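You operate a simulated robot arm through the tools that you are given. There is no shell and no other tool. Be economical: measure what you need, move in short steps, check, and stop when the job is done.

You are at the controls of a simulated two-armed robot. One attempt, no reset.

Task
Take the cap off the jar with the orange band and lay it down on the gear bench.

It is judged by the outcome, as a careful person would: the job done as asked, and still so three seconds after it is handed in. It fails if anything else is knocked over, pushed out of place, dropped, spilled or broken. A push-on lid holds only when it is set on centred and level and pressed home; a screw cap is set on level and turned clockwise until tight.

Robot
Two 7-joint arms with two-finger parallel grippers on one trunk, on a base that drives. Base frame: it is fixed to the floor where the robot stands at the start and does not move with it; the origin is under the middle of the robot, x ahead of it, y to its left, z up. Readings come in m, rad, newtons and seconds.
The left shoulder is at the start at [0.07, 0.176, 1.095], the right one opposite. With the tool pointing down near the work surface each hand reaches from about 0.3 to 0.74 m from the robot's upright axis, wherever it stands, measured 20 degrees to its own side. Payload 3.43 kg a hand.
Tool frame (each hand has its own): the origin (TCP) lies between the finger pads and is the grasp point; the fingertips stand 0.03 m ahead of it; z points along the fingers, y is the line along which they close. The gripper opens to 0.094 m. The fingers are 0.028 m wide and 0.01 m thick; the gripper's body (0.05 by 0.096 m) begins 0.055 m behind the TCP.
Orientation is that of the tool frame in the base frame, as a unit quaternion [x, y, z, w]. With the fingers straight down and closing along the base's y, the tool's x points along the base's -x, its y along +y and its z along -z.

Tools
- The arms move only by the tool send_rows. It takes "left_plan", "right_plan" or both (then of equal length, played together; a hand with none holds still); each is a list of rows, each an object of numbers (a shift or turn left out is 0, a gripper value left out holds the last): "ax", "ay", "az": the turn, a rotation vector about the tool's x, y, z in rad; "tx", "ty", "tz": the shift along the tool's x, y, z in m; "grip": the opening in per cent of the stroke, from 0 (shut) to 100 (fully open). In form: [{"ax": .., "ay": .., "az": .., "tx": .., "ty": .., "tz": .., "grip": ..}, ...]. A call has 1 to 12 rows; each row shifts and turns the commanded pose from where the row before left it, along the tool's axes as they then stand. A row lasts 0.2 s, in which the tool goes at most 0.05 m and 0.15 rad; a call with a longer step from one row to the next is refused whole, and so is a gripper value outside its range. A pose out of reach is approached as far as the arm can. The call stops where the force on the tool passes 40 N (or 10 N more than at its start, if that is more) or the arm is blocked; 0.2 s more then pass. The fingers move at their own pace (about 0.153 m/s each) and stop on an object; they squeeze with about 21 N. The grip force told is the motor's: it shows also when the fingers shut on nothing. Time passes only in rows, and 0.2 s behind the last, so rows that do not move let the fingers close. The reply holds the time, the measured pose of the TCP, the force on the tool along the base axes, the opening and the grip force, in the units named above and with some noise, with the torque about the TCP (base axes, N m) and any sound that the robot's microphone picked up.
- Cameras (640 x 400 px; columns grow to the right, rows downward): "scene" is now at [0.1386, -0.0132, 1.4108]; the picture's right is [-0.12, -0.99, 0.00], its down [-0.59, 0.07, -0.81] and it looks along [0.80, -0.10, -0.59] (base axes); focal length 265 px, centre (320, 200). "left" rides on the left gripper at [0.076, -0.014, -0.103] in its tool frame; the picture's right is [0.18, 0.98, 0.00], its down [-0.75, 0.14, -0.64] and it looks along [-0.63, 0.12, 0.77] (tool axes); focal length 243 px, centre (320, 200). "right" rides on the right gripper at [0.076, 0.014, -0.102] in its tool frame; the picture's right is [-0.18, 0.98, 0.00], its down [-0.75, -0.14, -0.64] and it looks along [-0.63, -0.12, 0.77] (tool axes); focal length 243 px, centre (320, 200). There is no depth. A picture from a camera that has moved, and an enlarged one, comes with that camera's place and axes in the base frame and with its lens.
- camera(camera): a new picture of that camera. The clock stands still meanwhile.
- lift_body(by): slides the trunk up (or, below 0, down) by that many m; the arms and the scene camera ride with it, the base frame stays. It gives what a move gives, with no picture.
- drive_base(legs): drives the robot by 1 to 6 legs, each [ahead, turn to the left] in m and rad, along the robot's own axes; the way and the turn of a leg run together, so that a leg with both is an arc; at most 1.5 m and 3.142 rad a leg. The arms and the cameras ride along, it lands a little off, and it stops where it bumps. It gives what a move gives.
- turn_head(pan, tilt): turns the head with the scene camera to pan (to the left, within 1.501 rad either way) and tilt (down, from -0.506 to 1.204), counted from straight ahead of the robot. It gives what a move gives.
- zoom(camera, box): a new picture of the part [left, top, right, bottom] of that camera's present view, enlarged. The clock stands still meanwhile.
- finish_job(): hands the job in; it is judged then, once.

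Go step by step. Nothing tells you exact positions but the pictures and the camera data: compare them with the known pose of the tool, close in by small moves and look again before you grip or let go. The budget is 120 turns and 92 pictures, counting those below and the enlarged ones. Unless the task says otherwise, let go and move clear before handing in, and close with one line.

The tools are called after ">>>" as a command line: name --argument value ..., lists and objects as JSON in quotes. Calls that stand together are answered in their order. send_rows: Moves the arms, as the interface text tells. Its arguments: {"type":"object","properties":{"left_plan":{"type":"array","items":{"type":"object","properties":{"ax":{"type":"number"},"ay":{"type":"number"},"az":{"type":"number"},"tx":{"type":"number"},"ty":{"type":"number"},"tz":{"type":"number"},"grip":{"type":"number"}}}},"right_plan":{"type":"array","items":{"type":"object","properties":{"ax":{"type":"number"},"ay":{"type":"number"},"az":{"type":"number"},"tx":{"type":"number"},"ty":{"type":"number"},"tz":{"type":"number"},"grip":{"type":"number"}}}}},"required":[]} The other tools are called the same way: lift_body (by) slides the trunk up or down; drive_base (legs) drives the base; turn_head (pan, tilt) turns the head that bears the scene camera; camera (camera) takes a picture; zoom (camera, box) takes an enlarged picture of a part of a camera's view; finish_job () hands the job in.

At the start:

```text
clock: 0.0
left_position: [0.5783, 0.1004, 1.2037]
left_orientation: [0.0, 1.0, 0.0, 0.001]
left_ft_force: [-0.3, -0.2, -0.8]
left_wrist_torque: [0.0, -0.01, -0.01]
left_width: 0.0942
left_gripper_force: 0.1
right_position: [0.493, -0.2958, 1.1241]
right_orientation: [0.001, 1.0, 0.0, 0.0]
right_ft_force: [-0.6, -0.1, -0.1]
right_wrist_torque: [-0.01, -0.02, 0.0]
right_width: 0.094
right_gripper_force: 0.0
trunk travel left (down, up): [-0.675, 0.165]
robot x, y, heading: [0.0036, -0.0023, 0.001]
head pan, tilt: [-0.124, 0.634]
```

scene: 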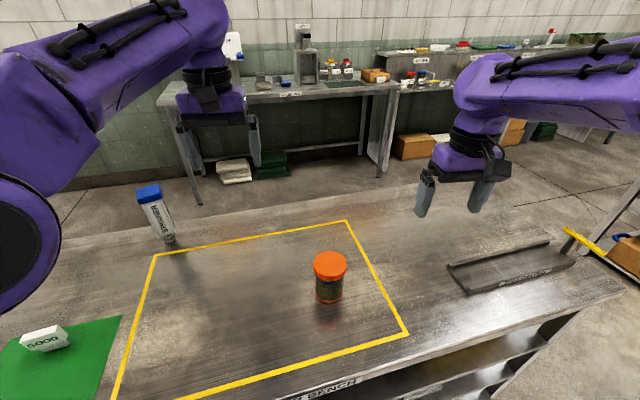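
right: 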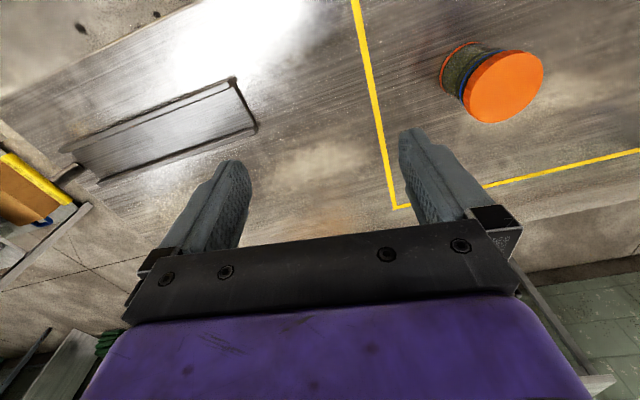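
left: 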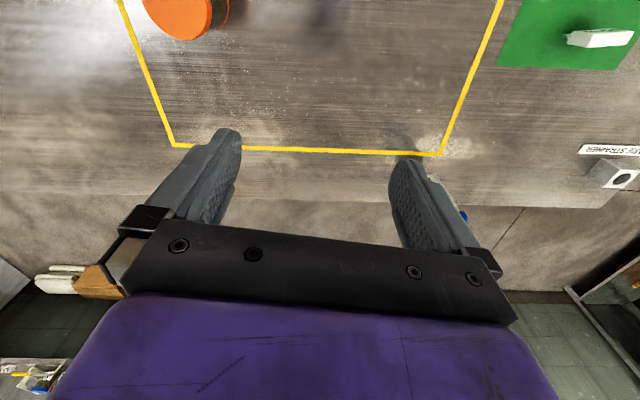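

I see a jar with an orange cap on the near bench, and other benches with labels behind. I'll zoom in to read the labels and check the jar's bands.

>>> zoom --camera "scene" --box '[270, 230, 390, 320]'

>>> zoom --camera "scene" --box '[220, 20, 400, 130]'

>>> zoom --camera "scene" --box '[360, 20, 640, 180]'

>>> zoom --camera "scene" --box '[240, 330, 440, 400]'

```text
4.44 times, centred on (330, 275) of scene
camera zoom: at [0.1386, -0.0132, 1.4108], right [-0.12, -0.99, 0.0], down [-0.59, 0.07, -0.81], along [0.8, -0.1, -0.59], focal length 1178 px, centre (276, -133)
```

zoom: 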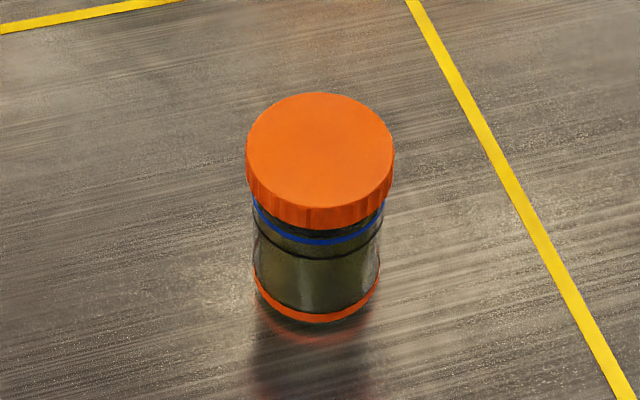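

```text
3.56 times, centred on (310, 75) of scene
camera zoom: at [0.1386, -0.0132, 1.4108], right [-0.12, -0.99, 0.0], down [-0.59, 0.07, -0.81], along [0.8, -0.1, -0.59], focal length 943 px, centre (356, 644)
```

zoom: 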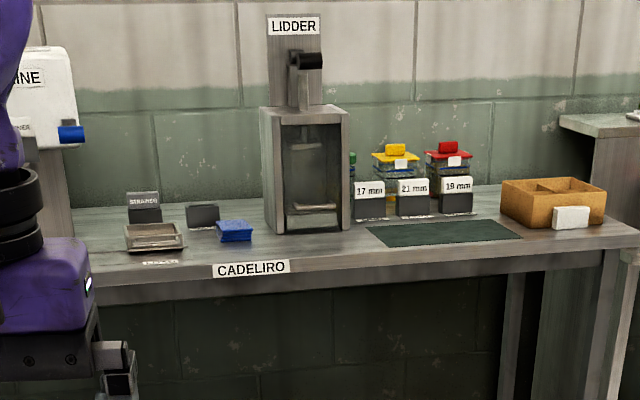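

```text
2.29 times, centred on (500, 100) of scene
camera zoom: at [0.1386, -0.0132, 1.4108], right [-0.12, -0.99, 0.0], down [-0.59, 0.07, -0.81], along [0.8, -0.1, -0.59], focal length 606 px, centre (-91, 429)
```

zoom: 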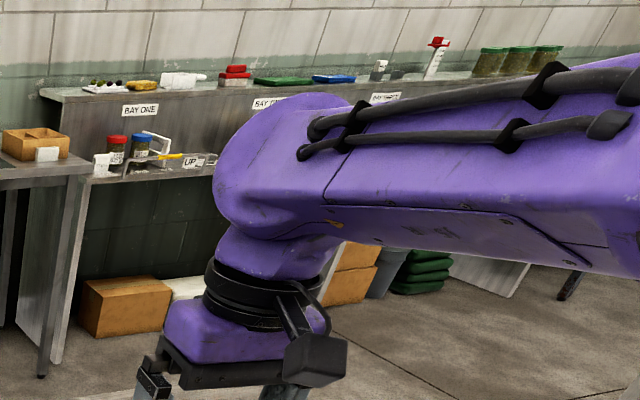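

```text
3.20 times, centred on (340, 365) of scene
camera zoom: at [0.1386, -0.0132, 1.4108], right [-0.12, -0.99, 0.0], down [-0.59, 0.07, -0.81], along [0.8, -0.1, -0.59], focal length 848 px, centre (256, -328)
```

zoom: 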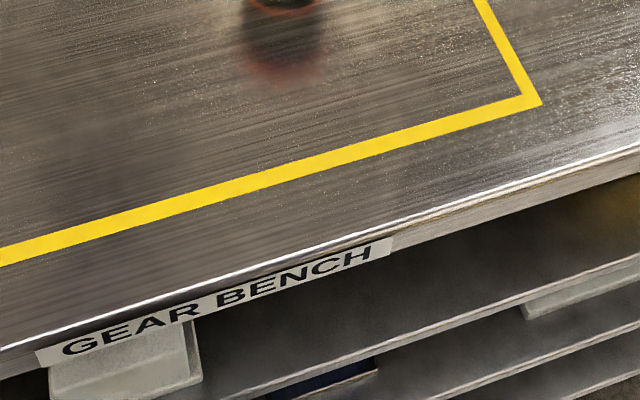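

This front bench is the gear bench, and the jar (orange band at its foot, ribbed orange cap, about 78 mm across) stands near (0.54, -0.09) with its top at about z 0.925. The plan is to hold the body from the left side with the left hand and unscrew the cap from above with the right. First I turn the left hand in free air.

>>> send_rows --left_plan '[{"az": -0.1428}, {"az": -0.1428}, {"az": -0.1428}, {"az": -0.1428}, {"az": -0.1428}, {"az": -0.1428}, {"az": -0.1428}, {"az": -0.1428}, {"az": -0.1428}, {"az": -0.1428}, {"az": -0.1428}]'

>>> send_rows --left_plan '[{"ay": 0.1358}, {"ay": 0.1358}, {"ay": 0.1358}, {"ay": 0.1358}, {"ay": 0.1358}, {"ay": 0.1358}, {"ay": 0.1358}, {"ay": 0.1358}, {"ay": 0.1358}]'

>>> camera --camera "scene"

>>> camera --camera "left"

```text
clock: 2.4
left_position: [0.5791, 0.0998, 1.2029]
left_orientation: [-0.707, 0.707, 0.0, 0.0]
left_ft_force: [0.5, -0.3, -0.5]
left_wrist_torque: [-0.02, 0.01, 0.02]
left_width: 0.0939
left_gripper_force: 0.0
right_position: [0.4929, -0.297, 1.124]
right_orientation: [0.0, 1.0, 0.0, 0.0]
right_ft_force: [-0.4, -0.3, 0.6]
right_wrist_torque: [0.0, -0.01, -0.06]
right_width: 0.0939
right_gripper_force: 0.0
trunk travel left (down, up): [-0.675, 0.165]
robot x, y, heading: [-0.0006, -0.0027, -0.005]
head pan, tilt: [-0.124, 0.634]
```

```text
clock: 4.4
left_position: [0.5793, 0.1011, 1.2019]
left_orientation: [-0.577, 0.58, -0.406, -0.406]
left_ft_force: [0.0, 0.0, -0.7]
left_wrist_torque: [0.0, -0.02, -0.02]
left_width: 0.0938
left_gripper_force: 0.0
right_position: [0.4926, -0.2952, 1.1248]
right_orientation: [0.0, 1.0, -0.001, 0.0]
right_ft_force: [-0.3, 0.5, 0.3]
right_wrist_torque: [0.01, 0.03, 0.0]
right_width: 0.0941
right_gripper_force: 0.0
trunk travel left (down, up): [-0.675, 0.165]
robot x, y, heading: [0.0, 0.0012, 0.002]
head pan, tilt: [-0.124, 0.634]
```

```text
84 pictures are left
camera scene: at [0.1391, -0.0118, 1.4108], right [-0.12, -0.99, 0.0], down [-0.59, 0.07, -0.81], along [0.8, -0.1, -0.59], focal length 265 px, centre (320, 200)
```

scene: 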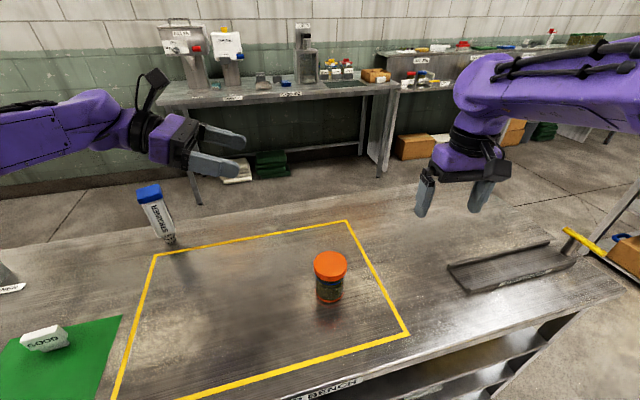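

```text
83 pictures are left
camera left: at [0.5938, 0.172, 1.3091], right [-0.98, -0.06, 0.17], down [-0.14, 0.86, -0.49], along [-0.12, -0.51, -0.85], focal length 243 px, centre (320, 200)
```

left: 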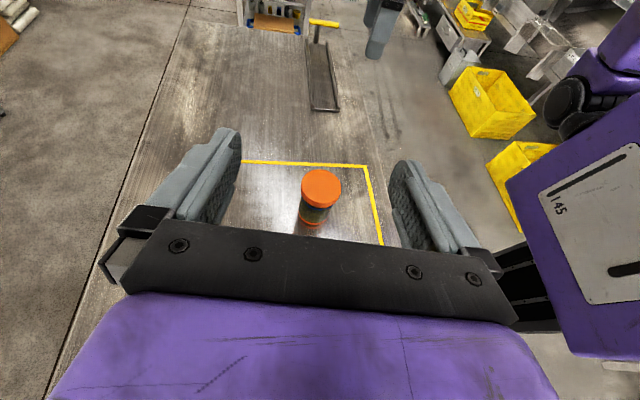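

The left hand now points sideways towards the jar, and its camera confirms the jar at about (0.54, -0.089). I bring it down beside the jar at a standoff.

>>> send_rows --left_plan '[{"tx": -0.0361, "ty": 0.0053, "tz": 0.0177}, {"tx": -0.0361, "ty": 0.0053, "tz": 0.0177}, {"tx": -0.0361, "ty": 0.0053, "tz": 0.0177}, {"tx": -0.0361, "ty": 0.0053, "tz": 0.0177}, {"tx": -0.0361, "ty": 0.0053, "tz": 0.0177}, {"tx": -0.0361, "ty": 0.0053, "tz": 0.0177}, {"tx": -0.0361, "ty": 0.0053, "tz": 0.0177}]'

>>> camera --camera "scene"

>>> camera --camera "left"

```text
clock: 6.0
left_position: [0.5418, 0.0691, 0.9223]
left_orientation: [-0.579, 0.579, -0.406, -0.405]
left_ft_force: [-0.5, -0.5, -0.7]
left_wrist_torque: [0.02, 0.02, 0.0]
left_width: 0.0936
left_gripper_force: 0.0
right_position: [0.4941, -0.296, 1.1242]
right_orientation: [0.001, 1.0, 0.0, 0.0]
right_ft_force: [1.6, 0.0, 0.1]
right_wrist_torque: [0.01, 0.02, -0.01]
right_width: 0.0943
right_gripper_force: 0.1
trunk travel left (down, up): [-0.675, 0.165]
robot x, y, heading: [0.0007, -0.003, 0.002]
head pan, tilt: [-0.124, 0.634]
```

```text
82 pictures are left
camera scene: at [0.1395, -0.0127, 1.4108], right [-0.12, -0.99, 0.0], down [-0.59, 0.07, -0.81], along [0.8, -0.1, -0.59], focal length 265 px, centre (320, 200)
```

scene: 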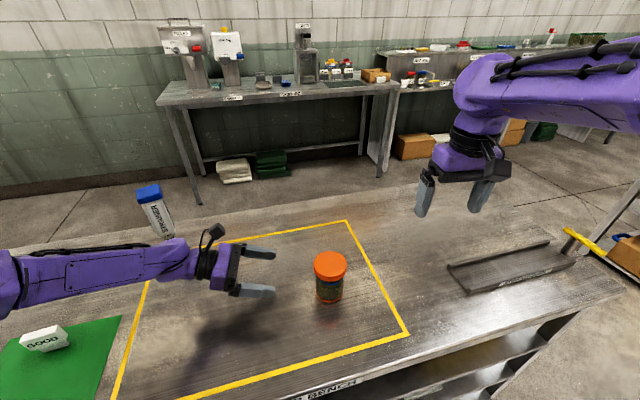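

```text
81 pictures are left
camera left: at [0.5561, 0.1404, 1.0291], right [-0.98, -0.06, 0.17], down [-0.14, 0.86, -0.49], along [-0.12, -0.51, -0.85], focal length 243 px, centre (320, 200)
```

left: 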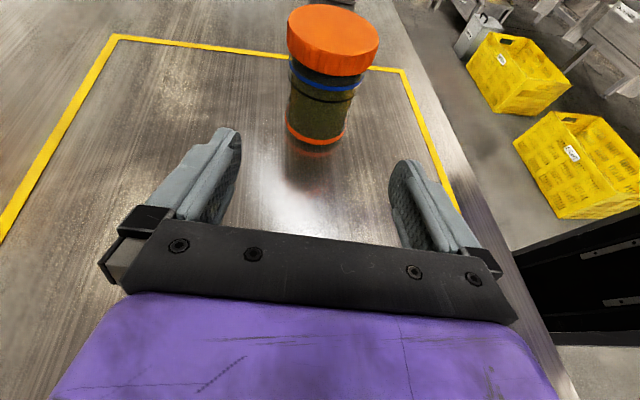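

The jar lies straight along the tool axis. I advance most of the way, then check that it's between the fingers.

>>> send_rows --left_plan '[{"tz": 0.03}, {"tz": 0.03}, {"tz": 0.03}, {"tz": 0.02}]'

>>> camera --camera "left"

>>> zoom --camera "scene" --box '[220, 210, 380, 310]'

```text
clock: 7.0
left_position: [0.5415, -0.034, 0.8875]
left_orientation: [-0.578, 0.581, -0.405, -0.406]
left_ft_force: [0.0, 0.1, 0.0]
left_wrist_torque: [0.0, -0.02, 0.02]
left_width: 0.0938
left_gripper_force: 0.1
right_position: [0.4935, -0.2962, 1.1241]
right_orientation: [0.001, 1.0, 0.0, 0.0]
right_ft_force: [0.4, 0.6, 0.0]
right_wrist_torque: [-0.04, 0.02, -0.01]
right_width: 0.0941
right_gripper_force: 0.0
trunk travel left (down, up): [-0.675, 0.165]
robot x, y, heading: [0.0011, 0.0049, -0.0]
head pan, tilt: [-0.124, 0.634]
```

```text
80 pictures are left
camera left: at [0.556, 0.0361, 0.9935], right [-0.98, -0.06, 0.17], down [-0.14, 0.86, -0.49], along [-0.12, -0.5, -0.86], focal length 243 px, centre (320, 200)
```

left: 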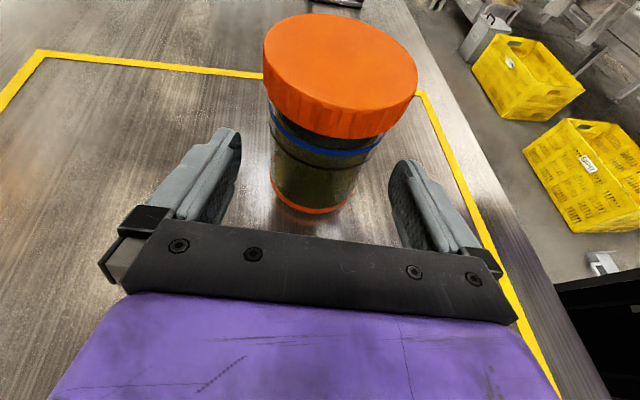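

```text
4.00 times, centred on (300, 260) of scene
camera zoom: at [0.1389, -0.0137, 1.4108], right [-0.12, -0.99, 0.0], down [-0.59, 0.07, -0.81], along [0.8, -0.1, -0.59], focal length 1060 px, centre (400, -40)
```

zoom: 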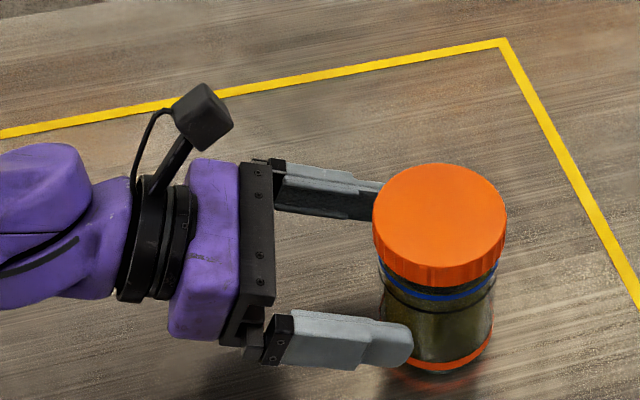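

Well lined up. I go in the rest of the way and close on the jar body.

>>> send_rows --left_plan '[{"tz": 0.02}, {"tz": 0.02}, {"tz": 0.013}]'

>>> camera --camera "left"

>>> zoom --camera "scene" --box '[220, 210, 380, 310]'

```text
clock: 7.8
left_position: [0.5429, -0.0844, 0.8678]
left_orientation: [-0.579, 0.579, -0.406, -0.406]
left_ft_force: [-0.1, -0.1, 0.3]
left_wrist_torque: [-0.03, 0.0, 0.0]
left_width: 0.0937
left_gripper_force: 0.1
right_position: [0.4929, -0.2968, 1.1247]
right_orientation: [0.001, 1.0, 0.0, 0.0]
right_ft_force: [0.3, -0.3, -0.1]
right_wrist_torque: [0.02, 0.02, 0.0]
right_width: 0.0942
right_gripper_force: 0.1
trunk travel left (down, up): [-0.675, 0.165]
robot x, y, heading: [-0.0016, -0.0032, 0.0]
head pan, tilt: [-0.124, 0.634]
```

```text
78 pictures are left
camera left: at [0.5565, -0.0136, 0.9747], right [-0.98, -0.06, 0.17], down [-0.14, 0.86, -0.49], along [-0.12, -0.5, -0.85], focal length 243 px, centre (320, 200)
```

left: 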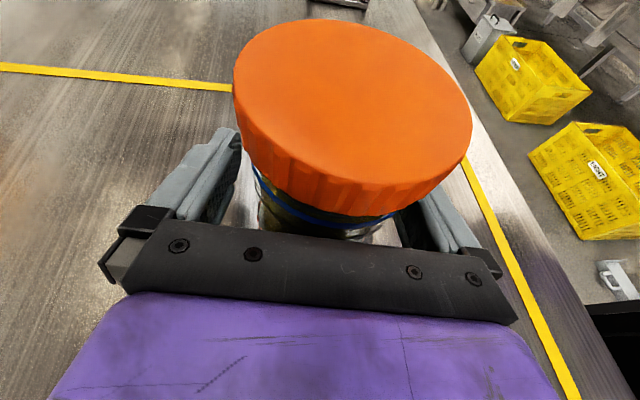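

```text
4.00 times, centred on (300, 260) of scene
camera zoom: at [0.1386, -0.0133, 1.4109], right [-0.12, -0.99, 0.0], down [-0.59, 0.07, -0.81], along [0.8, -0.1, -0.59], focal length 1060 px, centre (400, -40)
```

zoom: 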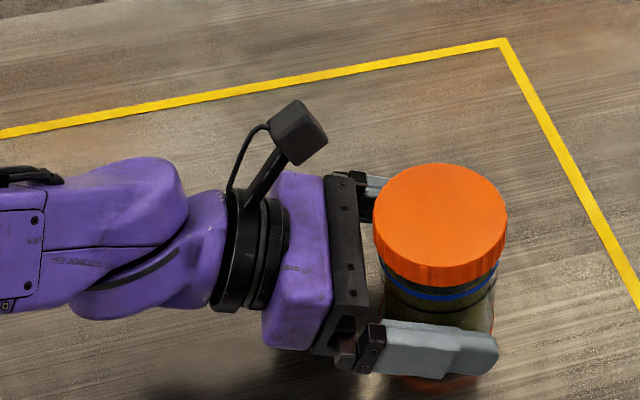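

The jar sits between the fingers. I close the left gripper.

>>> send_rows --left_plan '[{"grip": 0}, {"grip": 0}, {"grip": 0}, {"grip": 0}]'

>>> zoom --camera "scene" --box '[220, 210, 380, 310]'

>>> camera --camera "right"

```text
clock: 8.8
left_position: [0.5423, -0.0845, 0.869]
left_orientation: [-0.577, 0.581, -0.404, -0.406]
left_ft_force: [-1.2, -1.1, -1.0]
left_wrist_torque: [-0.09, -0.09, -0.03]
left_width: 0.074
left_gripper_force: 20.8
right_position: [0.4924, -0.2981, 1.1239]
right_orientation: [0.001, 1.0, 0.0, 0.0]
right_ft_force: [-0.2, -0.2, 0.1]
right_wrist_torque: [-0.02, 0.0, 0.01]
right_width: 0.0939
right_gripper_force: 0.0
trunk travel left (down, up): [-0.675, 0.165]
robot x, y, heading: [-0.0021, -0.0009, 0.001]
head pan, tilt: [-0.124, 0.634]
```

```text
4.00 times, centred on (300, 260) of scene
camera zoom: at [0.1385, -0.0134, 1.4108], right [-0.12, -0.99, 0.0], down [-0.59, 0.07, -0.81], along [0.8, -0.1, -0.59], focal length 1060 px, centre (400, -40)
```

zoom: 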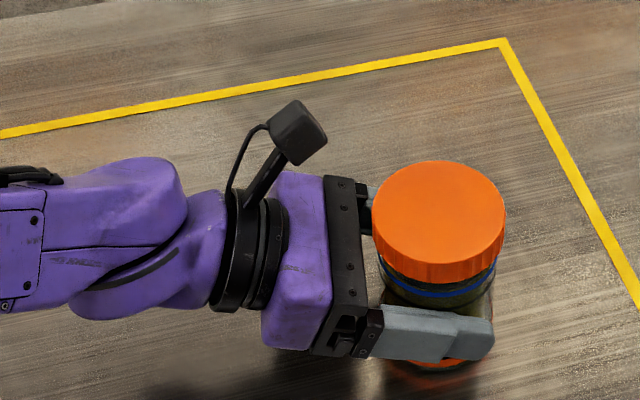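

```text
75 pictures are left
camera right: at [0.4168, -0.2835, 1.2262], right [0.19, 0.98, 0.0], down [0.75, -0.14, 0.64], along [0.63, -0.12, -0.77], focal length 243 px, centre (320, 200)
```

right: 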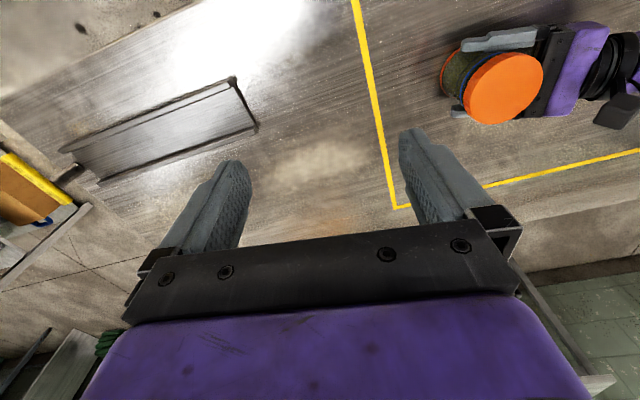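

The jar is held (width 74 mm). Now I bring the right hand over the cap, keeping it above the left-hand camera, and turn it so its fingers straddle the cap clear of the left hand.

>>> send_rows --right_plan '[{"az": -0.1371}, {"az": -0.1371}, {"az": -0.1371}, {"az": -0.1371}, {"az": -0.1371}, {"az": -0.1371}, {"az": -0.1371}]'

```text
clock: 10.4
left_position: [0.542, -0.0846, 0.8679]
left_orientation: [-0.579, 0.579, -0.406, -0.405]
left_ft_force: [-0.7, 0.2, 0.7]
left_wrist_torque: [0.01, -0.09, 0.01]
left_width: 0.0738
left_gripper_force: 21.5
right_position: [0.4927, -0.2966, 1.1239]
right_orientation: [-0.463, 0.887, 0.001, 0.001]
right_ft_force: [0.0, -0.4, 0.4]
right_wrist_torque: [0.0, 0.02, 0.0]
right_width: 0.0939
right_gripper_force: 0.0
trunk travel left (down, up): [-0.675, 0.165]
robot x, y, heading: [0.0026, 0.0006, 0.003]
head pan, tilt: [-0.124, 0.634]
```

>>> send_rows --right_plan '[{"tx": -0.0333, "ty": 0.0133, "tz": 0.009}, {"tx": -0.0333, "ty": 0.0133, "tz": 0.009}, {"tx": -0.0333, "ty": 0.0133, "tz": 0.009}, {"tx": -0.0333, "ty": 0.0133, "tz": 0.009}, {"tx": -0.0333, "ty": 0.0133, "tz": 0.009}, {"tx": -0.0333, "ty": 0.0133, "tz": 0.009}]'

>>> camera --camera "right"

>>> camera --camera "scene"

```text
clock: 11.8
left_position: [0.5424, -0.0826, 0.8687]
left_orientation: [-0.577, 0.581, -0.405, -0.408]
left_ft_force: [-0.5, 0.5, 0.9]
left_wrist_torque: [0.1, -0.08, 0.0]
left_width: 0.0742
left_gripper_force: 21.3
right_position: [0.5446, -0.087, 1.0684]
right_orientation: [-0.461, 0.887, 0.0, -0.001]
right_ft_force: [-0.5, 0.4, 0.6]
right_wrist_torque: [-0.05, 0.0, 0.03]
right_width: 0.0941
right_gripper_force: 0.0
trunk travel left (down, up): [-0.675, 0.165]
robot x, y, heading: [0.0041, -0.0013, 0.002]
head pan, tilt: [-0.124, 0.634]
```

```text
74 pictures are left
camera right: at [0.4894, -0.1425, 1.1702], right [-0.7, 0.72, 0.0], down [0.55, 0.54, 0.64], along [0.46, 0.45, -0.77], focal length 243 px, centre (320, 200)
```

right: 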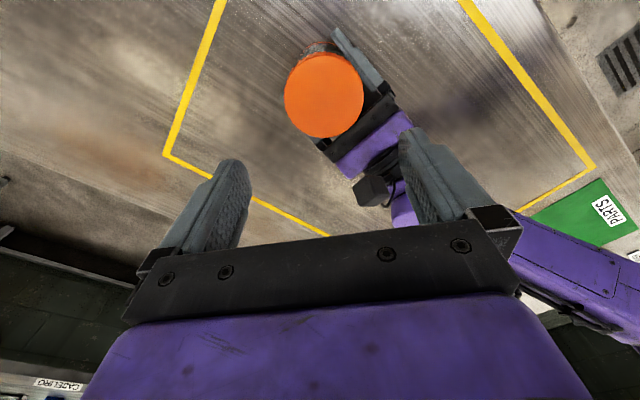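

```text
73 pictures are left
camera scene: at [0.1391, -0.0117, 1.4108], right [-0.12, -0.99, 0.0], down [-0.59, 0.07, -0.81], along [0.8, -0.1, -0.59], focal length 265 px, centre (320, 200)
```

scene: 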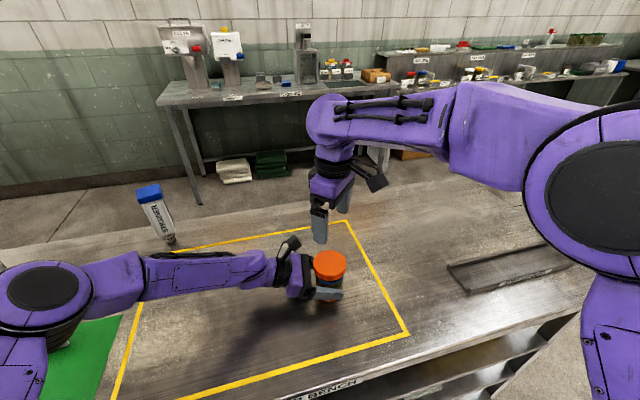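

The cap appears centred at about (0.541, -0.088). I make a small correction and descend to just above the cap top.

>>> send_rows --right_plan '[{"tx": 0.0025, "ty": 0.002, "tz": 0.035}, {"tz": 0.035}, {"tz": 0.033}]'

>>> camera --camera "right"

>>> zoom --camera "scene" --box '[250, 210, 410, 310]'

>>> camera --camera "left"

```text
clock: 12.6
left_position: [0.5409, -0.0845, 0.8684]
left_orientation: [-0.578, 0.581, -0.405, -0.406]
left_ft_force: [-0.3, -1.4, 0.2]
left_wrist_torque: [0.01, -0.08, -0.06]
left_width: 0.0739
left_gripper_force: 20.9
right_position: [0.5409, -0.0893, 0.9664]
right_orientation: [-0.461, 0.887, 0.0, 0.0]
right_ft_force: [0.5, -0.4, 0.3]
right_wrist_torque: [0.0, -0.01, 0.0]
right_width: 0.0936
right_gripper_force: 0.0
trunk travel left (down, up): [-0.675, 0.165]
robot x, y, heading: [-0.0011, 0.0001, -0.002]
head pan, tilt: [-0.124, 0.634]
```

```text
72 pictures are left
camera right: at [0.486, -0.1447, 1.0682], right [-0.7, 0.72, 0.0], down [0.55, 0.54, 0.64], along [0.46, 0.45, -0.77], focal length 243 px, centre (320, 200)
```

right: 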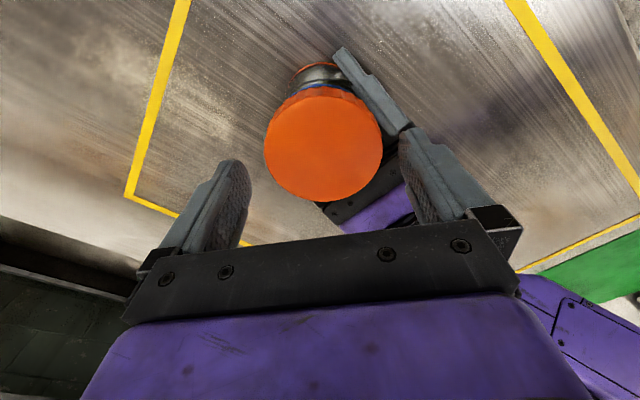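

```text
4.00 times, centred on (330, 260) of scene
camera zoom: at [0.1391, -0.0131, 1.4109], right [-0.12, -0.99, 0.0], down [-0.59, 0.07, -0.81], along [0.8, -0.1, -0.59], focal length 1060 px, centre (280, -40)
```

zoom: 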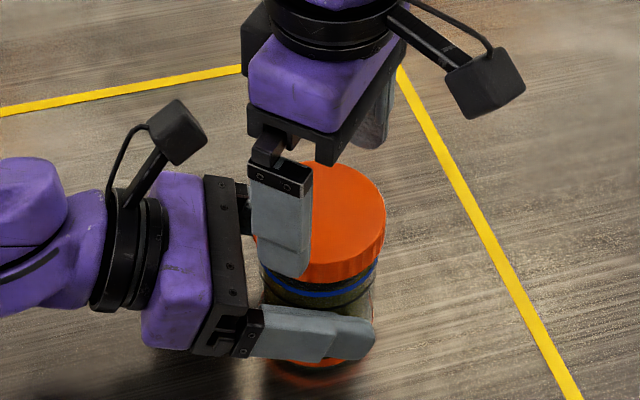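

```text
70 pictures are left
camera left: at [0.5569, -0.0132, 0.9747], right [-0.98, -0.06, 0.17], down [-0.14, 0.86, -0.49], along [-0.12, -0.5, -0.85], focal length 243 px, centre (320, 200)
```

left: 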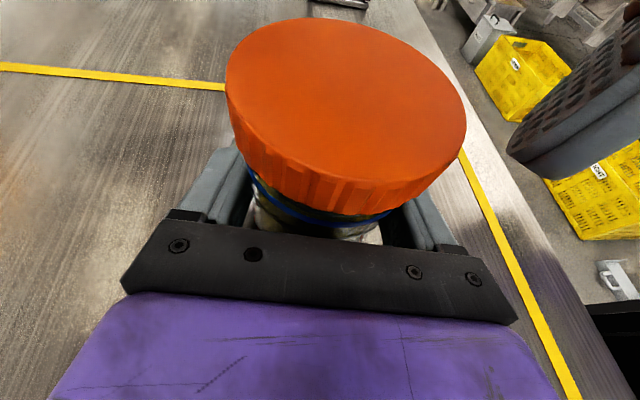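

The cap is centred within about 2 mm, with its top near z 0.921. I descend so the fingertips overlap the cap skirt, then look again.

>>> send_rows --right_plan '[{"ty": 0.0015, "tz": 0.01}, {"tz": 0.01}, {"tz": 0.008}]'

>>> camera --camera "right"

>>> camera --camera "left"

>>> zoom --camera "scene" --box '[250, 210, 410, 310]'

```text
clock: 13.4
left_position: [0.5424, -0.083, 0.8686]
left_orientation: [-0.578, 0.58, -0.406, -0.406]
left_ft_force: [0.7, 0.1, 0.0]
left_wrist_torque: [0.03, -0.11, -0.01]
left_width: 0.074
left_gripper_force: 20.8
right_position: [0.5415, -0.0891, 0.9378]
right_orientation: [-0.461, 0.887, 0.001, 0.0]
right_ft_force: [-0.1, 0.2, -0.2]
right_wrist_torque: [-0.02, 0.0, 0.0]
right_width: 0.0939
right_gripper_force: 0.0
trunk travel left (down, up): [-0.675, 0.165]
robot x, y, heading: [-0.0017, 0.0013, -0.0]
head pan, tilt: [-0.124, 0.634]
```

```text
69 pictures are left
camera right: at [0.4852, -0.1435, 1.0398], right [-0.7, 0.71, 0.0], down [0.55, 0.54, 0.64], along [0.46, 0.45, -0.77], focal length 243 px, centre (320, 200)
```

right: 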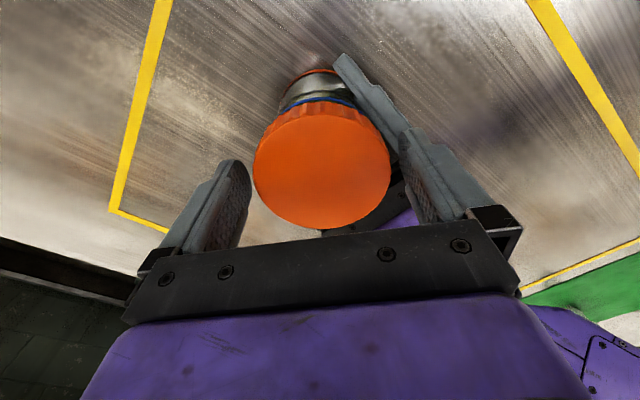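

```text
68 pictures are left
camera left: at [0.5566, -0.0131, 0.9747], right [-0.98, -0.06, 0.17], down [-0.14, 0.86, -0.49], along [-0.12, -0.5, -0.85], focal length 243 px, centre (320, 200)
```

left: 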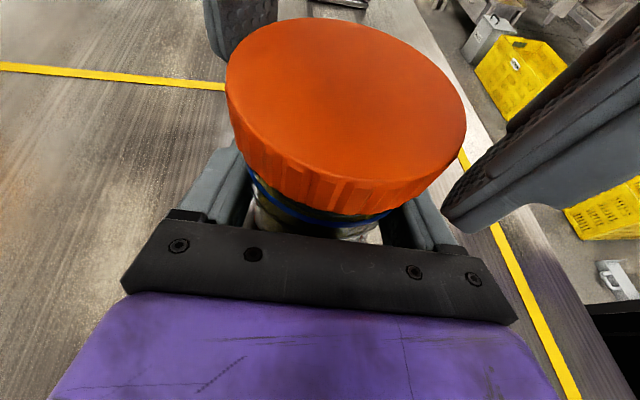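

```text
4.00 times, centred on (330, 260) of scene
camera zoom: at [0.1387, -0.013, 1.4108], right [-0.12, -0.99, 0.0], down [-0.59, 0.07, -0.81], along [0.8, -0.1, -0.59], focal length 1060 px, centre (280, -40)
```

zoom: 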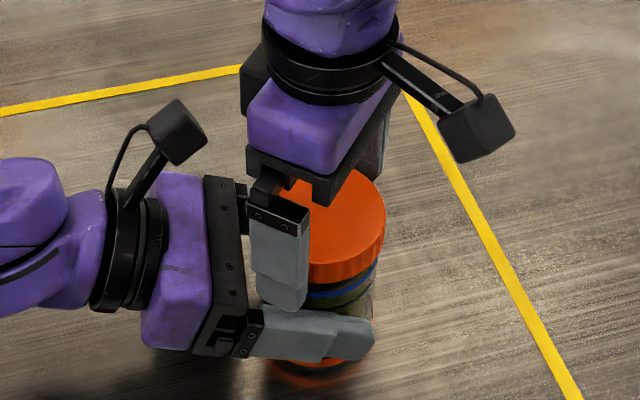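

The fingers straddle the cap skirt. I close the right gripper on it.

>>> send_rows --right_plan '[{"grip": 0}, {"grip": 0}, {"grip": 0}, {"grip": 0}]'

>>> zoom --camera "scene" --box '[250, 210, 410, 310]'

```text
clock: 14.4
left_position: [0.5421, -0.0831, 0.8688]
left_orientation: [-0.578, 0.58, -0.406, -0.406]
left_ft_force: [2.7, -1.2, 1.0]
left_wrist_torque: [0.06, 0.04, -0.11]
left_width: 0.0738
left_gripper_force: 20.9
right_position: [0.5416, -0.0877, 0.9374]
right_orientation: [-0.461, 0.887, 0.0, 0.0]
right_ft_force: [-3.0, 2.1, 0.1]
right_wrist_torque: [0.07, 0.06, 0.08]
right_width: 0.0768
right_gripper_force: 21.0
trunk travel left (down, up): [-0.675, 0.165]
robot x, y, heading: [0.0031, -0.0017, -0.001]
head pan, tilt: [-0.124, 0.634]
```

```text
4.00 times, centred on (330, 260) of scene
camera zoom: at [0.1387, -0.013, 1.4108], right [-0.12, -0.99, 0.0], down [-0.59, 0.07, -0.81], along [0.8, -0.1, -0.59], focal length 1060 px, centre (280, -40)
```

zoom: 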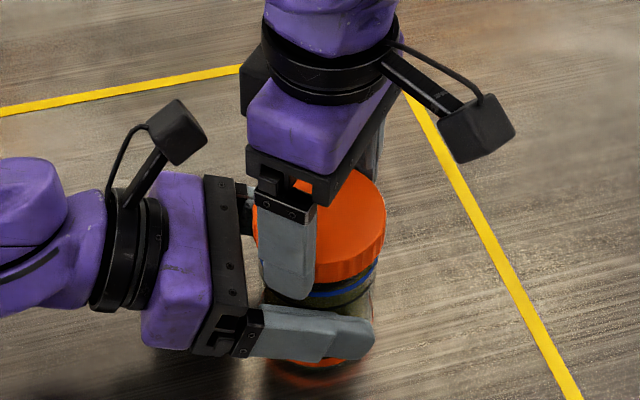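

Gripped at 77 mm with little side force. I try a first counter-clockwise turn.

>>> send_rows --right_plan '[{"az": -0.1}, {"az": -0.1}, {"az": -0.1}]'

>>> zoom --camera "scene" --box '[250, 210, 410, 310]'

```text
clock: 15.2
left_position: [0.542, -0.0852, 0.8687]
left_orientation: [-0.577, 0.581, -0.405, -0.407]
left_ft_force: [-10.6, 8.2, 4.7]
left_wrist_torque: [-0.49, -0.22, -0.06]
left_width: 0.074
left_gripper_force: 20.9
right_position: [0.541, -0.0887, 0.938]
right_orientation: [-0.589, 0.808, -0.002, 0.001]
right_ft_force: [12.3, -9.3, -2.7]
right_wrist_torque: [-0.12, -0.53, -0.02]
right_width: 0.0765
right_gripper_force: 20.8
trunk travel left (down, up): [-0.675, 0.165]
robot x, y, heading: [-0.0029, -0.0005, 0.006]
head pan, tilt: [-0.124, 0.634]
```

```text
4.00 times, centred on (330, 260) of scene
camera zoom: at [0.1387, -0.013, 1.4109], right [-0.12, -0.99, 0.0], down [-0.59, 0.07, -0.81], along [0.8, -0.1, -0.59], focal length 1060 px, centre (280, -40)
```

zoom: 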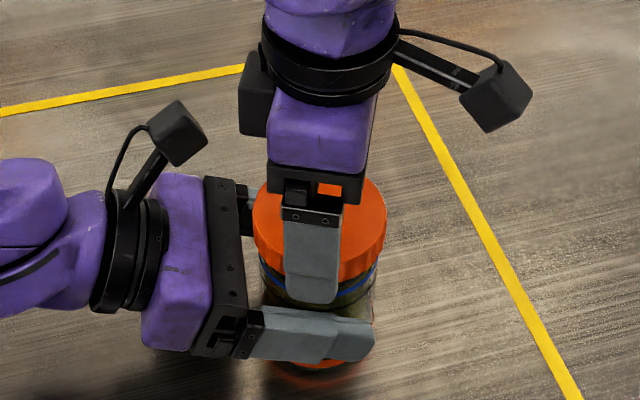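

The cap moves with the hand, but a side force suggests the hand is a few mm off the cap's axis (towards -y). I release, correct towards the axis, regrip, and compare forces.

>>> send_rows --right_plan '[{"grip": 100}, {"grip": 100}, {"tx": -0.003, "grip": 100}, {"grip": 100}]'

>>> camera --camera "right"

>>> camera --camera "left"

```text
clock: 16.2
left_position: [0.5422, -0.084, 0.8685]
left_orientation: [-0.578, 0.58, -0.405, -0.406]
left_ft_force: [0.9, -0.4, 0.5]
left_wrist_torque: [0.0, 0.05, 0.0]
left_width: 0.0742
left_gripper_force: 21.2
right_position: [0.5384, -0.0839, 0.9383]
right_orientation: [-0.588, 0.809, 0.0, -0.001]
right_ft_force: [-1.0, -0.6, 0.2]
right_wrist_torque: [0.03, 0.0, -0.02]
right_width: 0.0942
right_gripper_force: 0.0
trunk travel left (down, up): [-0.675, 0.165]
robot x, y, heading: [0.0023, -0.0004, 0.004]
head pan, tilt: [-0.124, 0.634]
```

```text
64 pictures are left
camera right: at [0.5028, -0.1534, 1.04], right [-0.88, 0.48, 0.0], down [0.37, 0.67, 0.64], along [0.31, 0.56, -0.77], focal length 243 px, centre (320, 200)
```

right: 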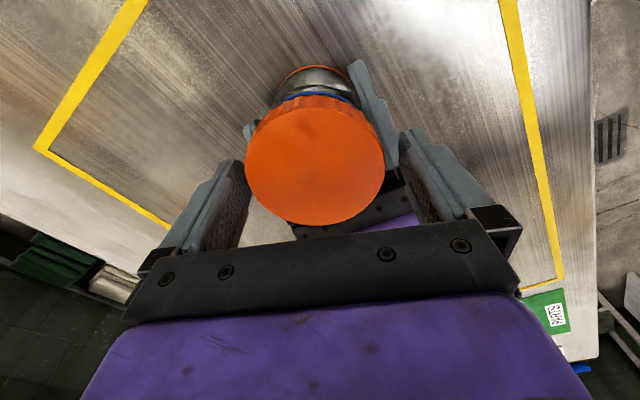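

```text
63 pictures are left
camera left: at [0.5568, -0.0132, 0.9746], right [-0.98, -0.06, 0.17], down [-0.14, 0.86, -0.49], along [-0.12, -0.5, -0.86], focal length 243 px, centre (320, 200)
```

left: 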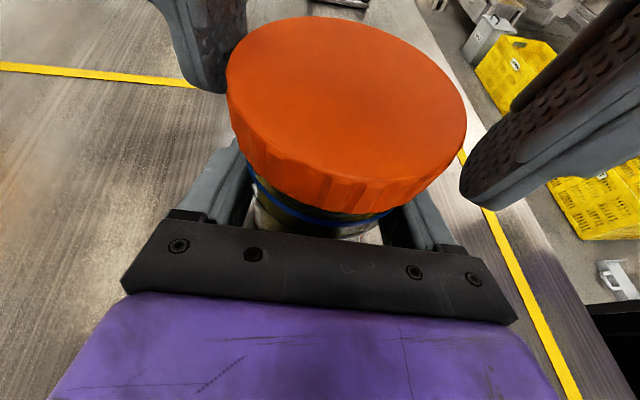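

In the right view the cap sits 2–3 mm off to the finger side; I correct that, regrip, and read the force before turning.

>>> send_rows --right_plan '[{"ty": -0.0026, "grip": 100}, {"grip": 100}]'

>>> send_rows --right_plan '[{"grip": 0}, {"grip": 0}, {"grip": 0}, {"grip": 0}]'

>>> send_rows --right_plan '[{"az": -0.1}, {"az": -0.1}, {"az": -0.1}]'

>>> zoom --camera "scene" --box '[250, 210, 410, 310]'

```text
clock: 16.8
left_position: [0.5417, -0.0836, 0.8679]
left_orientation: [-0.579, 0.579, -0.406, -0.405]
left_ft_force: [0.8, -0.1, -0.9]
left_wrist_torque: [0.03, 0.07, 0.02]
left_width: 0.0737
left_gripper_force: 20.7
right_position: [0.5431, -0.0862, 0.9395]
right_orientation: [-0.589, 0.808, 0.0, 0.0]
right_ft_force: [-1.0, -0.1, -1.2]
right_wrist_torque: [0.02, -0.02, 0.04]
right_width: 0.0941
right_gripper_force: 0.2
trunk travel left (down, up): [-0.675, 0.165]
robot x, y, heading: [-0.0003, 0.0007, 0.0]
head pan, tilt: [-0.124, 0.634]
```

```text
clock: 17.8
left_position: [0.542, -0.0842, 0.8685]
left_orientation: [-0.578, 0.58, -0.406, -0.406]
left_ft_force: [3.7, -0.4, 0.5]
left_wrist_torque: [0.02, 0.03, -0.02]
left_width: 0.0736
left_gripper_force: 20.8
right_position: [0.5427, -0.0861, 0.9403]
right_orientation: [-0.589, 0.808, 0.0, 0.001]
right_ft_force: [-3.3, 2.3, 0.7]
right_wrist_torque: [0.02, 0.08, -0.02]
right_width: 0.0765
right_gripper_force: 20.9
trunk travel left (down, up): [-0.675, 0.165]
robot x, y, heading: [0.0006, -0.0029, -0.001]
head pan, tilt: [-0.124, 0.634]
```

```text
clock: 18.6
left_position: [0.5427, -0.0838, 0.8689]
left_orientation: [-0.579, 0.58, -0.406, -0.405]
left_ft_force: [5.9, -0.5, -0.2]
left_wrist_torque: [-0.05, 0.18, 0.05]
left_width: 0.0737
left_gripper_force: 20.7
right_position: [0.5416, -0.0844, 0.9389]
right_orientation: [-0.703, 0.711, 0.0, -0.001]
right_ft_force: [-6.4, -0.1, 1.1]
right_wrist_torque: [0.0, 0.17, -0.05]
right_width: 0.0767
right_gripper_force: 20.7
trunk travel left (down, up): [-0.675, 0.165]
robot x, y, heading: [-0.0031, 0.0044, 0.004]
head pan, tilt: [-0.124, 0.634]
```

```text
4.00 times, centred on (330, 260) of scene
camera zoom: at [0.1386, -0.0131, 1.4108], right [-0.12, -0.99, 0.0], down [-0.59, 0.07, -0.81], along [0.8, -0.1, -0.59], focal length 1060 px, centre (280, -40)
```

zoom: 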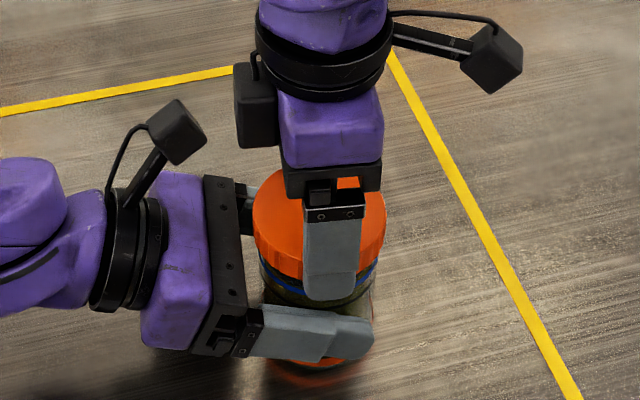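

Side force is now small and the cap turns easily. I continue this stroke.

>>> send_rows --right_plan '[{"az": -0.11}, {"az": -0.11}, {"az": -0.11}, {"az": -0.11}, {"az": -0.11}, {"az": -0.11}]'

>>> camera --camera "left"

>>> zoom --camera "scene" --box '[250, 210, 410, 310]'

```text
clock: 20.0
left_position: [0.5434, -0.0835, 0.8683]
left_orientation: [-0.578, 0.58, -0.406, -0.405]
left_ft_force: [11.9, 3.1, -1.3]
left_wrist_torque: [-0.34, 0.05, 0.02]
left_width: 0.0739
left_gripper_force: 21.3
right_position: [0.5419, -0.0846, 0.9387]
right_orientation: [0.896, -0.444, 0.001, 0.0]
right_ft_force: [-7.8, -5.3, 7.7]
right_wrist_torque: [-0.12, 0.3, -0.03]
right_width: 0.0766
right_gripper_force: 21.3
trunk travel left (down, up): [-0.675, 0.165]
robot x, y, heading: [0.0022, -0.0003, 0.0]
head pan, tilt: [-0.124, 0.634]
```

```text
61 pictures are left
camera left: at [0.5568, -0.0128, 0.9748], right [-0.98, -0.06, 0.17], down [-0.14, 0.86, -0.49], along [-0.12, -0.5, -0.86], focal length 243 px, centre (320, 200)
```

left: 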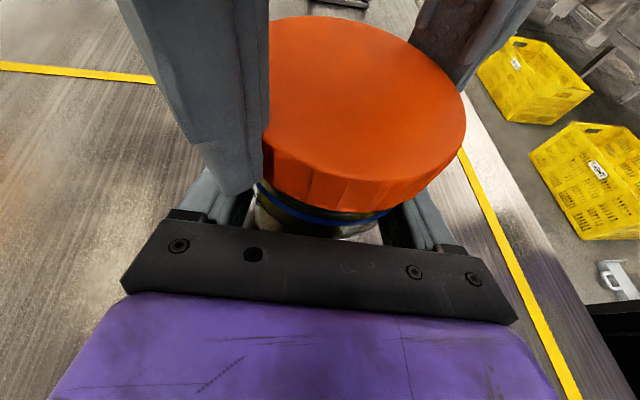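

```text
4.00 times, centred on (330, 260) of scene
camera zoom: at [0.1385, -0.0132, 1.4109], right [-0.12, -0.99, 0.0], down [-0.59, 0.07, -0.81], along [0.8, -0.1, -0.59], focal length 1060 px, centre (280, -40)
```

zoom: 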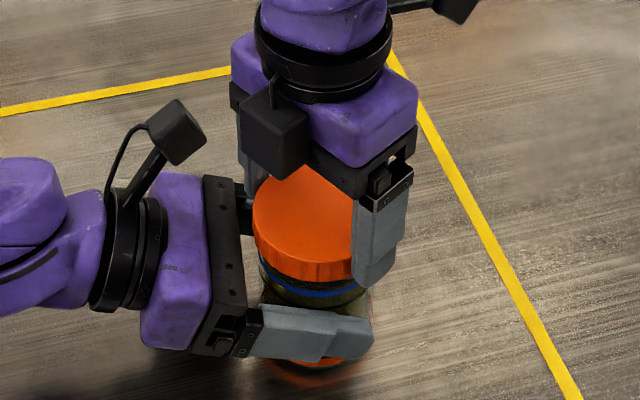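

The hand is pushed up by about 8 N, so the thread is lifting the cap. I release, swing back, and correct slightly for the side load, then take another stroke while rising a little.

>>> send_rows --right_plan '[{"grip": 100}, {"grip": 100}, {"az": 0.14}, {"az": 0.14}, {"az": 0.14}, {"az": 0.14}, {"az": 0.14}, {"az": 0.14}, {"az": 0.14}, {"az": 0.14}, {"az": 0.14, "tx": 0.0013, "ty": 0.0004}]'

>>> camera --camera "right"

>>> send_rows --right_plan '[{"grip": 0}, {"grip": 0}, {"grip": 0}, {"grip": 0}]'

>>> send_rows --right_plan '[{"az": -0.13, "tz": -0.0001}, {"az": -0.13, "tz": -0.0001}, {"az": -0.13, "tz": -0.0001}, {"az": -0.13, "tz": -0.0001}, {"az": -0.13, "tz": -0.0001}, {"az": -0.13, "tz": -0.0001}, {"az": -0.13, "tz": -0.0001}, {"az": -0.13, "tz": -0.0001}, {"az": -0.13, "tz": -0.0001}]'

>>> zoom --camera "scene" --box '[250, 210, 410, 310]'

```text
clock: 22.4
left_position: [0.5416, -0.0842, 0.8684]
left_orientation: [-0.578, 0.58, -0.405, -0.406]
left_ft_force: [-0.4, -0.1, -0.1]
left_wrist_torque: [0.04, -0.06, 0.01]
left_width: 0.0738
left_gripper_force: 21.2
right_position: [0.5411, -0.0856, 0.94]
right_orientation: [-0.46, 0.888, 0.0, 0.001]
right_ft_force: [0.1, -0.9, 0.2]
right_wrist_torque: [-0.01, 0.0, 0.02]
right_width: 0.0941
right_gripper_force: 0.0
trunk travel left (down, up): [-0.675, 0.165]
robot x, y, heading: [0.0005, 0.0012, -0.003]
head pan, tilt: [-0.124, 0.634]
```

```text
59 pictures are left
camera right: at [0.4847, -0.1411, 1.0414], right [-0.7, 0.72, 0.0], down [0.55, 0.53, 0.64], along [0.46, 0.45, -0.77], focal length 243 px, centre (320, 200)
```

right: 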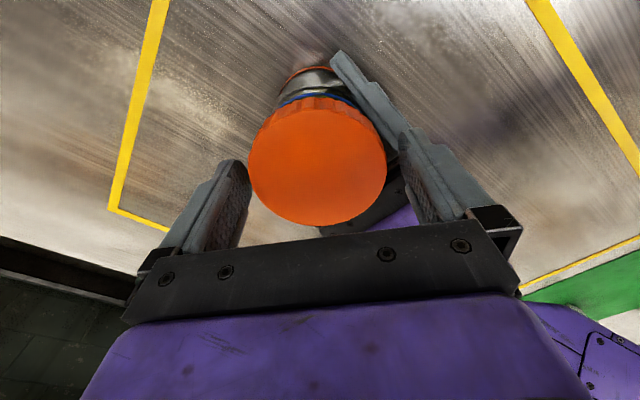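

```text
clock: 23.4
left_position: [0.5413, -0.0831, 0.8678]
left_orientation: [-0.577, 0.58, -0.405, -0.407]
left_ft_force: [-10.8, 10.0, 2.8]
left_wrist_torque: [-0.36, -0.32, -0.04]
left_width: 0.0735
left_gripper_force: 20.7
right_position: [0.5408, -0.0862, 0.9396]
right_orientation: [-0.461, 0.887, 0.0, 0.001]
right_ft_force: [11.5, -10.2, -1.6]
right_wrist_torque: [-0.26, -0.32, 0.0]
right_width: 0.0749
right_gripper_force: 20.5
trunk travel left (down, up): [-0.675, 0.165]
robot x, y, heading: [-0.0028, -0.0012, -0.001]
head pan, tilt: [-0.124, 0.634]
```

```text
clock: 25.4
left_position: [0.5413, -0.0842, 0.869]
left_orientation: [-0.579, 0.58, -0.405, -0.405]
left_ft_force: [-9.7, 8.4, -1.0]
left_wrist_torque: [-0.11, -0.29, -0.02]
left_width: 0.0739
left_gripper_force: 21.0
right_position: [0.5411, -0.0854, 0.9404]
right_orientation: [0.875, -0.483, 0.0, 0.001]
right_ft_force: [9.0, -8.0, 2.4]
right_wrist_torque: [-0.34, -0.12, -0.04]
right_width: 0.0746
right_gripper_force: 20.7
trunk travel left (down, up): [-0.675, 0.165]
robot x, y, heading: [0.0031, -0.0019, -0.0]
head pan, tilt: [-0.124, 0.634]
```

```text
4.00 times, centred on (330, 260) of scene
camera zoom: at [0.1382, -0.0129, 1.4109], right [-0.12, -0.99, 0.0], down [-0.59, 0.07, -0.81], along [0.8, -0.1, -0.59], focal length 1060 px, centre (280, -40)
```

zoom: 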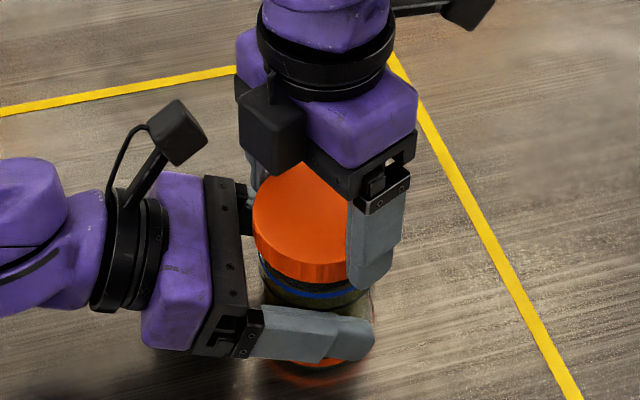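

Force in the base frame is steady now, meaning a small fixed offset; I correct by about 1.5 mm and take another stroke.

>>> send_rows --right_plan '[{"grip": 100}, {"grip": 100}, {"az": 0.14, "tx": 0.0015, "ty": -0.0004}, {"az": 0.14}, {"az": 0.14}, {"az": 0.14}, {"az": 0.14}, {"az": 0.14}, {"az": 0.14}, {"az": 0.14}, {"az": 0.05}]'

>>> send_rows --right_plan '[{"grip": 0}, {"grip": 0}, {"grip": 0}, {"grip": 0}]'

>>> send_rows --right_plan '[{"az": -0.13, "tz": -0.0001}, {"az": -0.13, "tz": -0.0001}, {"az": -0.13, "tz": -0.0001}, {"az": -0.13, "tz": -0.0001}, {"az": -0.13, "tz": -0.0001}, {"az": -0.13, "tz": -0.0001}, {"az": -0.13, "tz": -0.0001}, {"az": -0.13, "tz": -0.0001}, {"az": -0.13, "tz": -0.0001}]'

>>> zoom --camera "scene" --box '[290, 240, 370, 290]'

>>> camera --camera "left"

```text
clock: 27.8
left_position: [0.5415, -0.0845, 0.8685]
left_orientation: [-0.578, 0.58, -0.406, -0.405]
left_ft_force: [0.0, -0.3, -0.4]
left_wrist_torque: [0.09, 0.08, 0.0]
left_width: 0.074
left_gripper_force: 20.4
right_position: [0.5414, -0.0873, 0.9393]
right_orientation: [-0.46, 0.888, 0.0, 0.0]
right_ft_force: [0.2, 0.0, 0.9]
right_wrist_torque: [-0.02, 0.0, -0.02]
right_width: 0.094
right_gripper_force: 0.1
trunk travel left (down, up): [-0.675, 0.165]
robot x, y, heading: [0.0035, -0.0009, 0.003]
head pan, tilt: [-0.124, 0.634]
```

```text
clock: 28.8
left_position: [0.5414, -0.0843, 0.8675]
left_orientation: [-0.577, 0.581, -0.405, -0.407]
left_ft_force: [4.3, -2.4, -0.2]
left_wrist_torque: [0.17, 0.19, -0.03]
left_width: 0.0736
left_gripper_force: 21.0
right_position: [0.5414, -0.087, 0.9402]
right_orientation: [-0.461, 0.887, 0.0, 0.0]
right_ft_force: [-3.9, 3.2, 1.2]
right_wrist_torque: [0.1, 0.1, -0.03]
right_width: 0.0771
right_gripper_force: 21.2
trunk travel left (down, up): [-0.675, 0.165]
robot x, y, heading: [0.0007, -0.0037, -0.001]
head pan, tilt: [-0.124, 0.634]
```

```text
clock: 30.8
left_position: [0.5414, -0.0843, 0.8682]
left_orientation: [-0.579, 0.58, -0.405, -0.405]
left_ft_force: [4.1, 5.1, -0.4]
left_wrist_torque: [-0.14, 0.09, -0.03]
left_width: 0.0736
left_gripper_force: 21.4
right_position: [0.5421, -0.0867, 0.9407]
right_orientation: [0.875, -0.483, 0.002, 0.001]
right_ft_force: [-2.0, -3.9, 0.9]
right_wrist_torque: [-0.17, 0.1, -0.02]
right_width: 0.077
right_gripper_force: 21.1
trunk travel left (down, up): [-0.675, 0.165]
robot x, y, heading: [-0.0024, -0.0011, 0.008]
head pan, tilt: [-0.124, 0.634]
```

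```text
8.00 times, centred on (330, 265) of scene
camera zoom: at [0.1388, -0.013, 1.4109], right [-0.12, -0.99, 0.0], down [-0.59, 0.07, -0.81], along [0.8, -0.1, -0.59], focal length 2121 px, centre (240, -320)
```

zoom: 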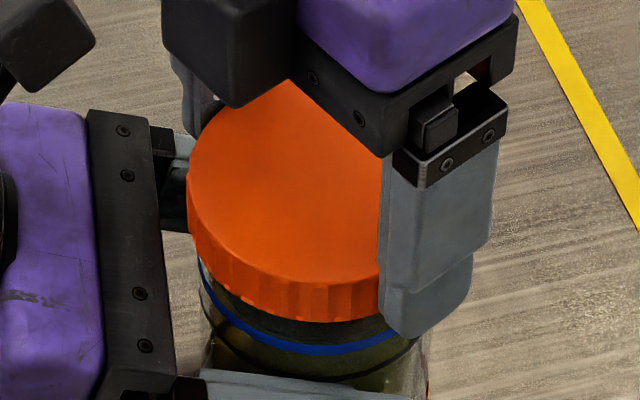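

```text
56 pictures are left
camera left: at [0.5567, -0.0131, 0.9746], right [-0.98, -0.06, 0.17], down [-0.14, 0.86, -0.49], along [-0.12, -0.5, -0.86], focal length 243 px, centre (320, 200)
```

left: 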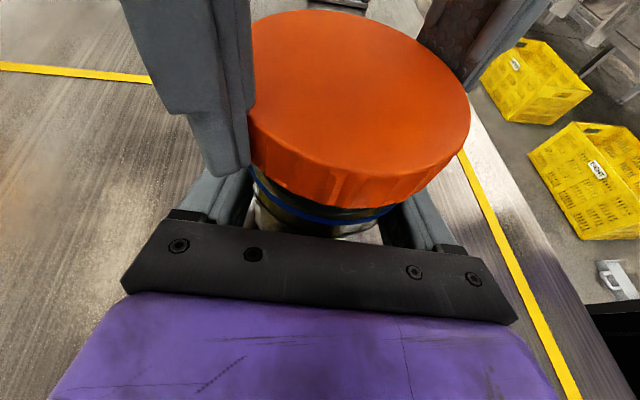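

The cap has risen visibly on the neck. I test gently whether it's free with a 1.5 mm lift.

>>> send_rows --right_plan '[{"tz": -0.0008}, {"tz": -0.0007}]'

```text
clock: 31.4
left_position: [0.5409, -0.0853, 0.8689]
left_orientation: [-0.577, 0.58, -0.406, -0.407]
left_ft_force: [-7.1, 7.0, 5.1]
left_wrist_torque: [-0.31, -0.26, -0.05]
left_width: 0.0735
left_gripper_force: 21.3
right_position: [0.5416, -0.0875, 0.9417]
right_orientation: [0.875, -0.484, 0.0, 0.0]
right_ft_force: [6.9, -7.6, -9.2]
right_wrist_torque: [-0.2, -0.25, 0.04]
right_width: 0.0774
right_gripper_force: 20.6
trunk travel left (down, up): [-0.675, 0.165]
robot x, y, heading: [0.0046, -0.0005, 0.002]
head pan, tilt: [-0.124, 0.634]
```

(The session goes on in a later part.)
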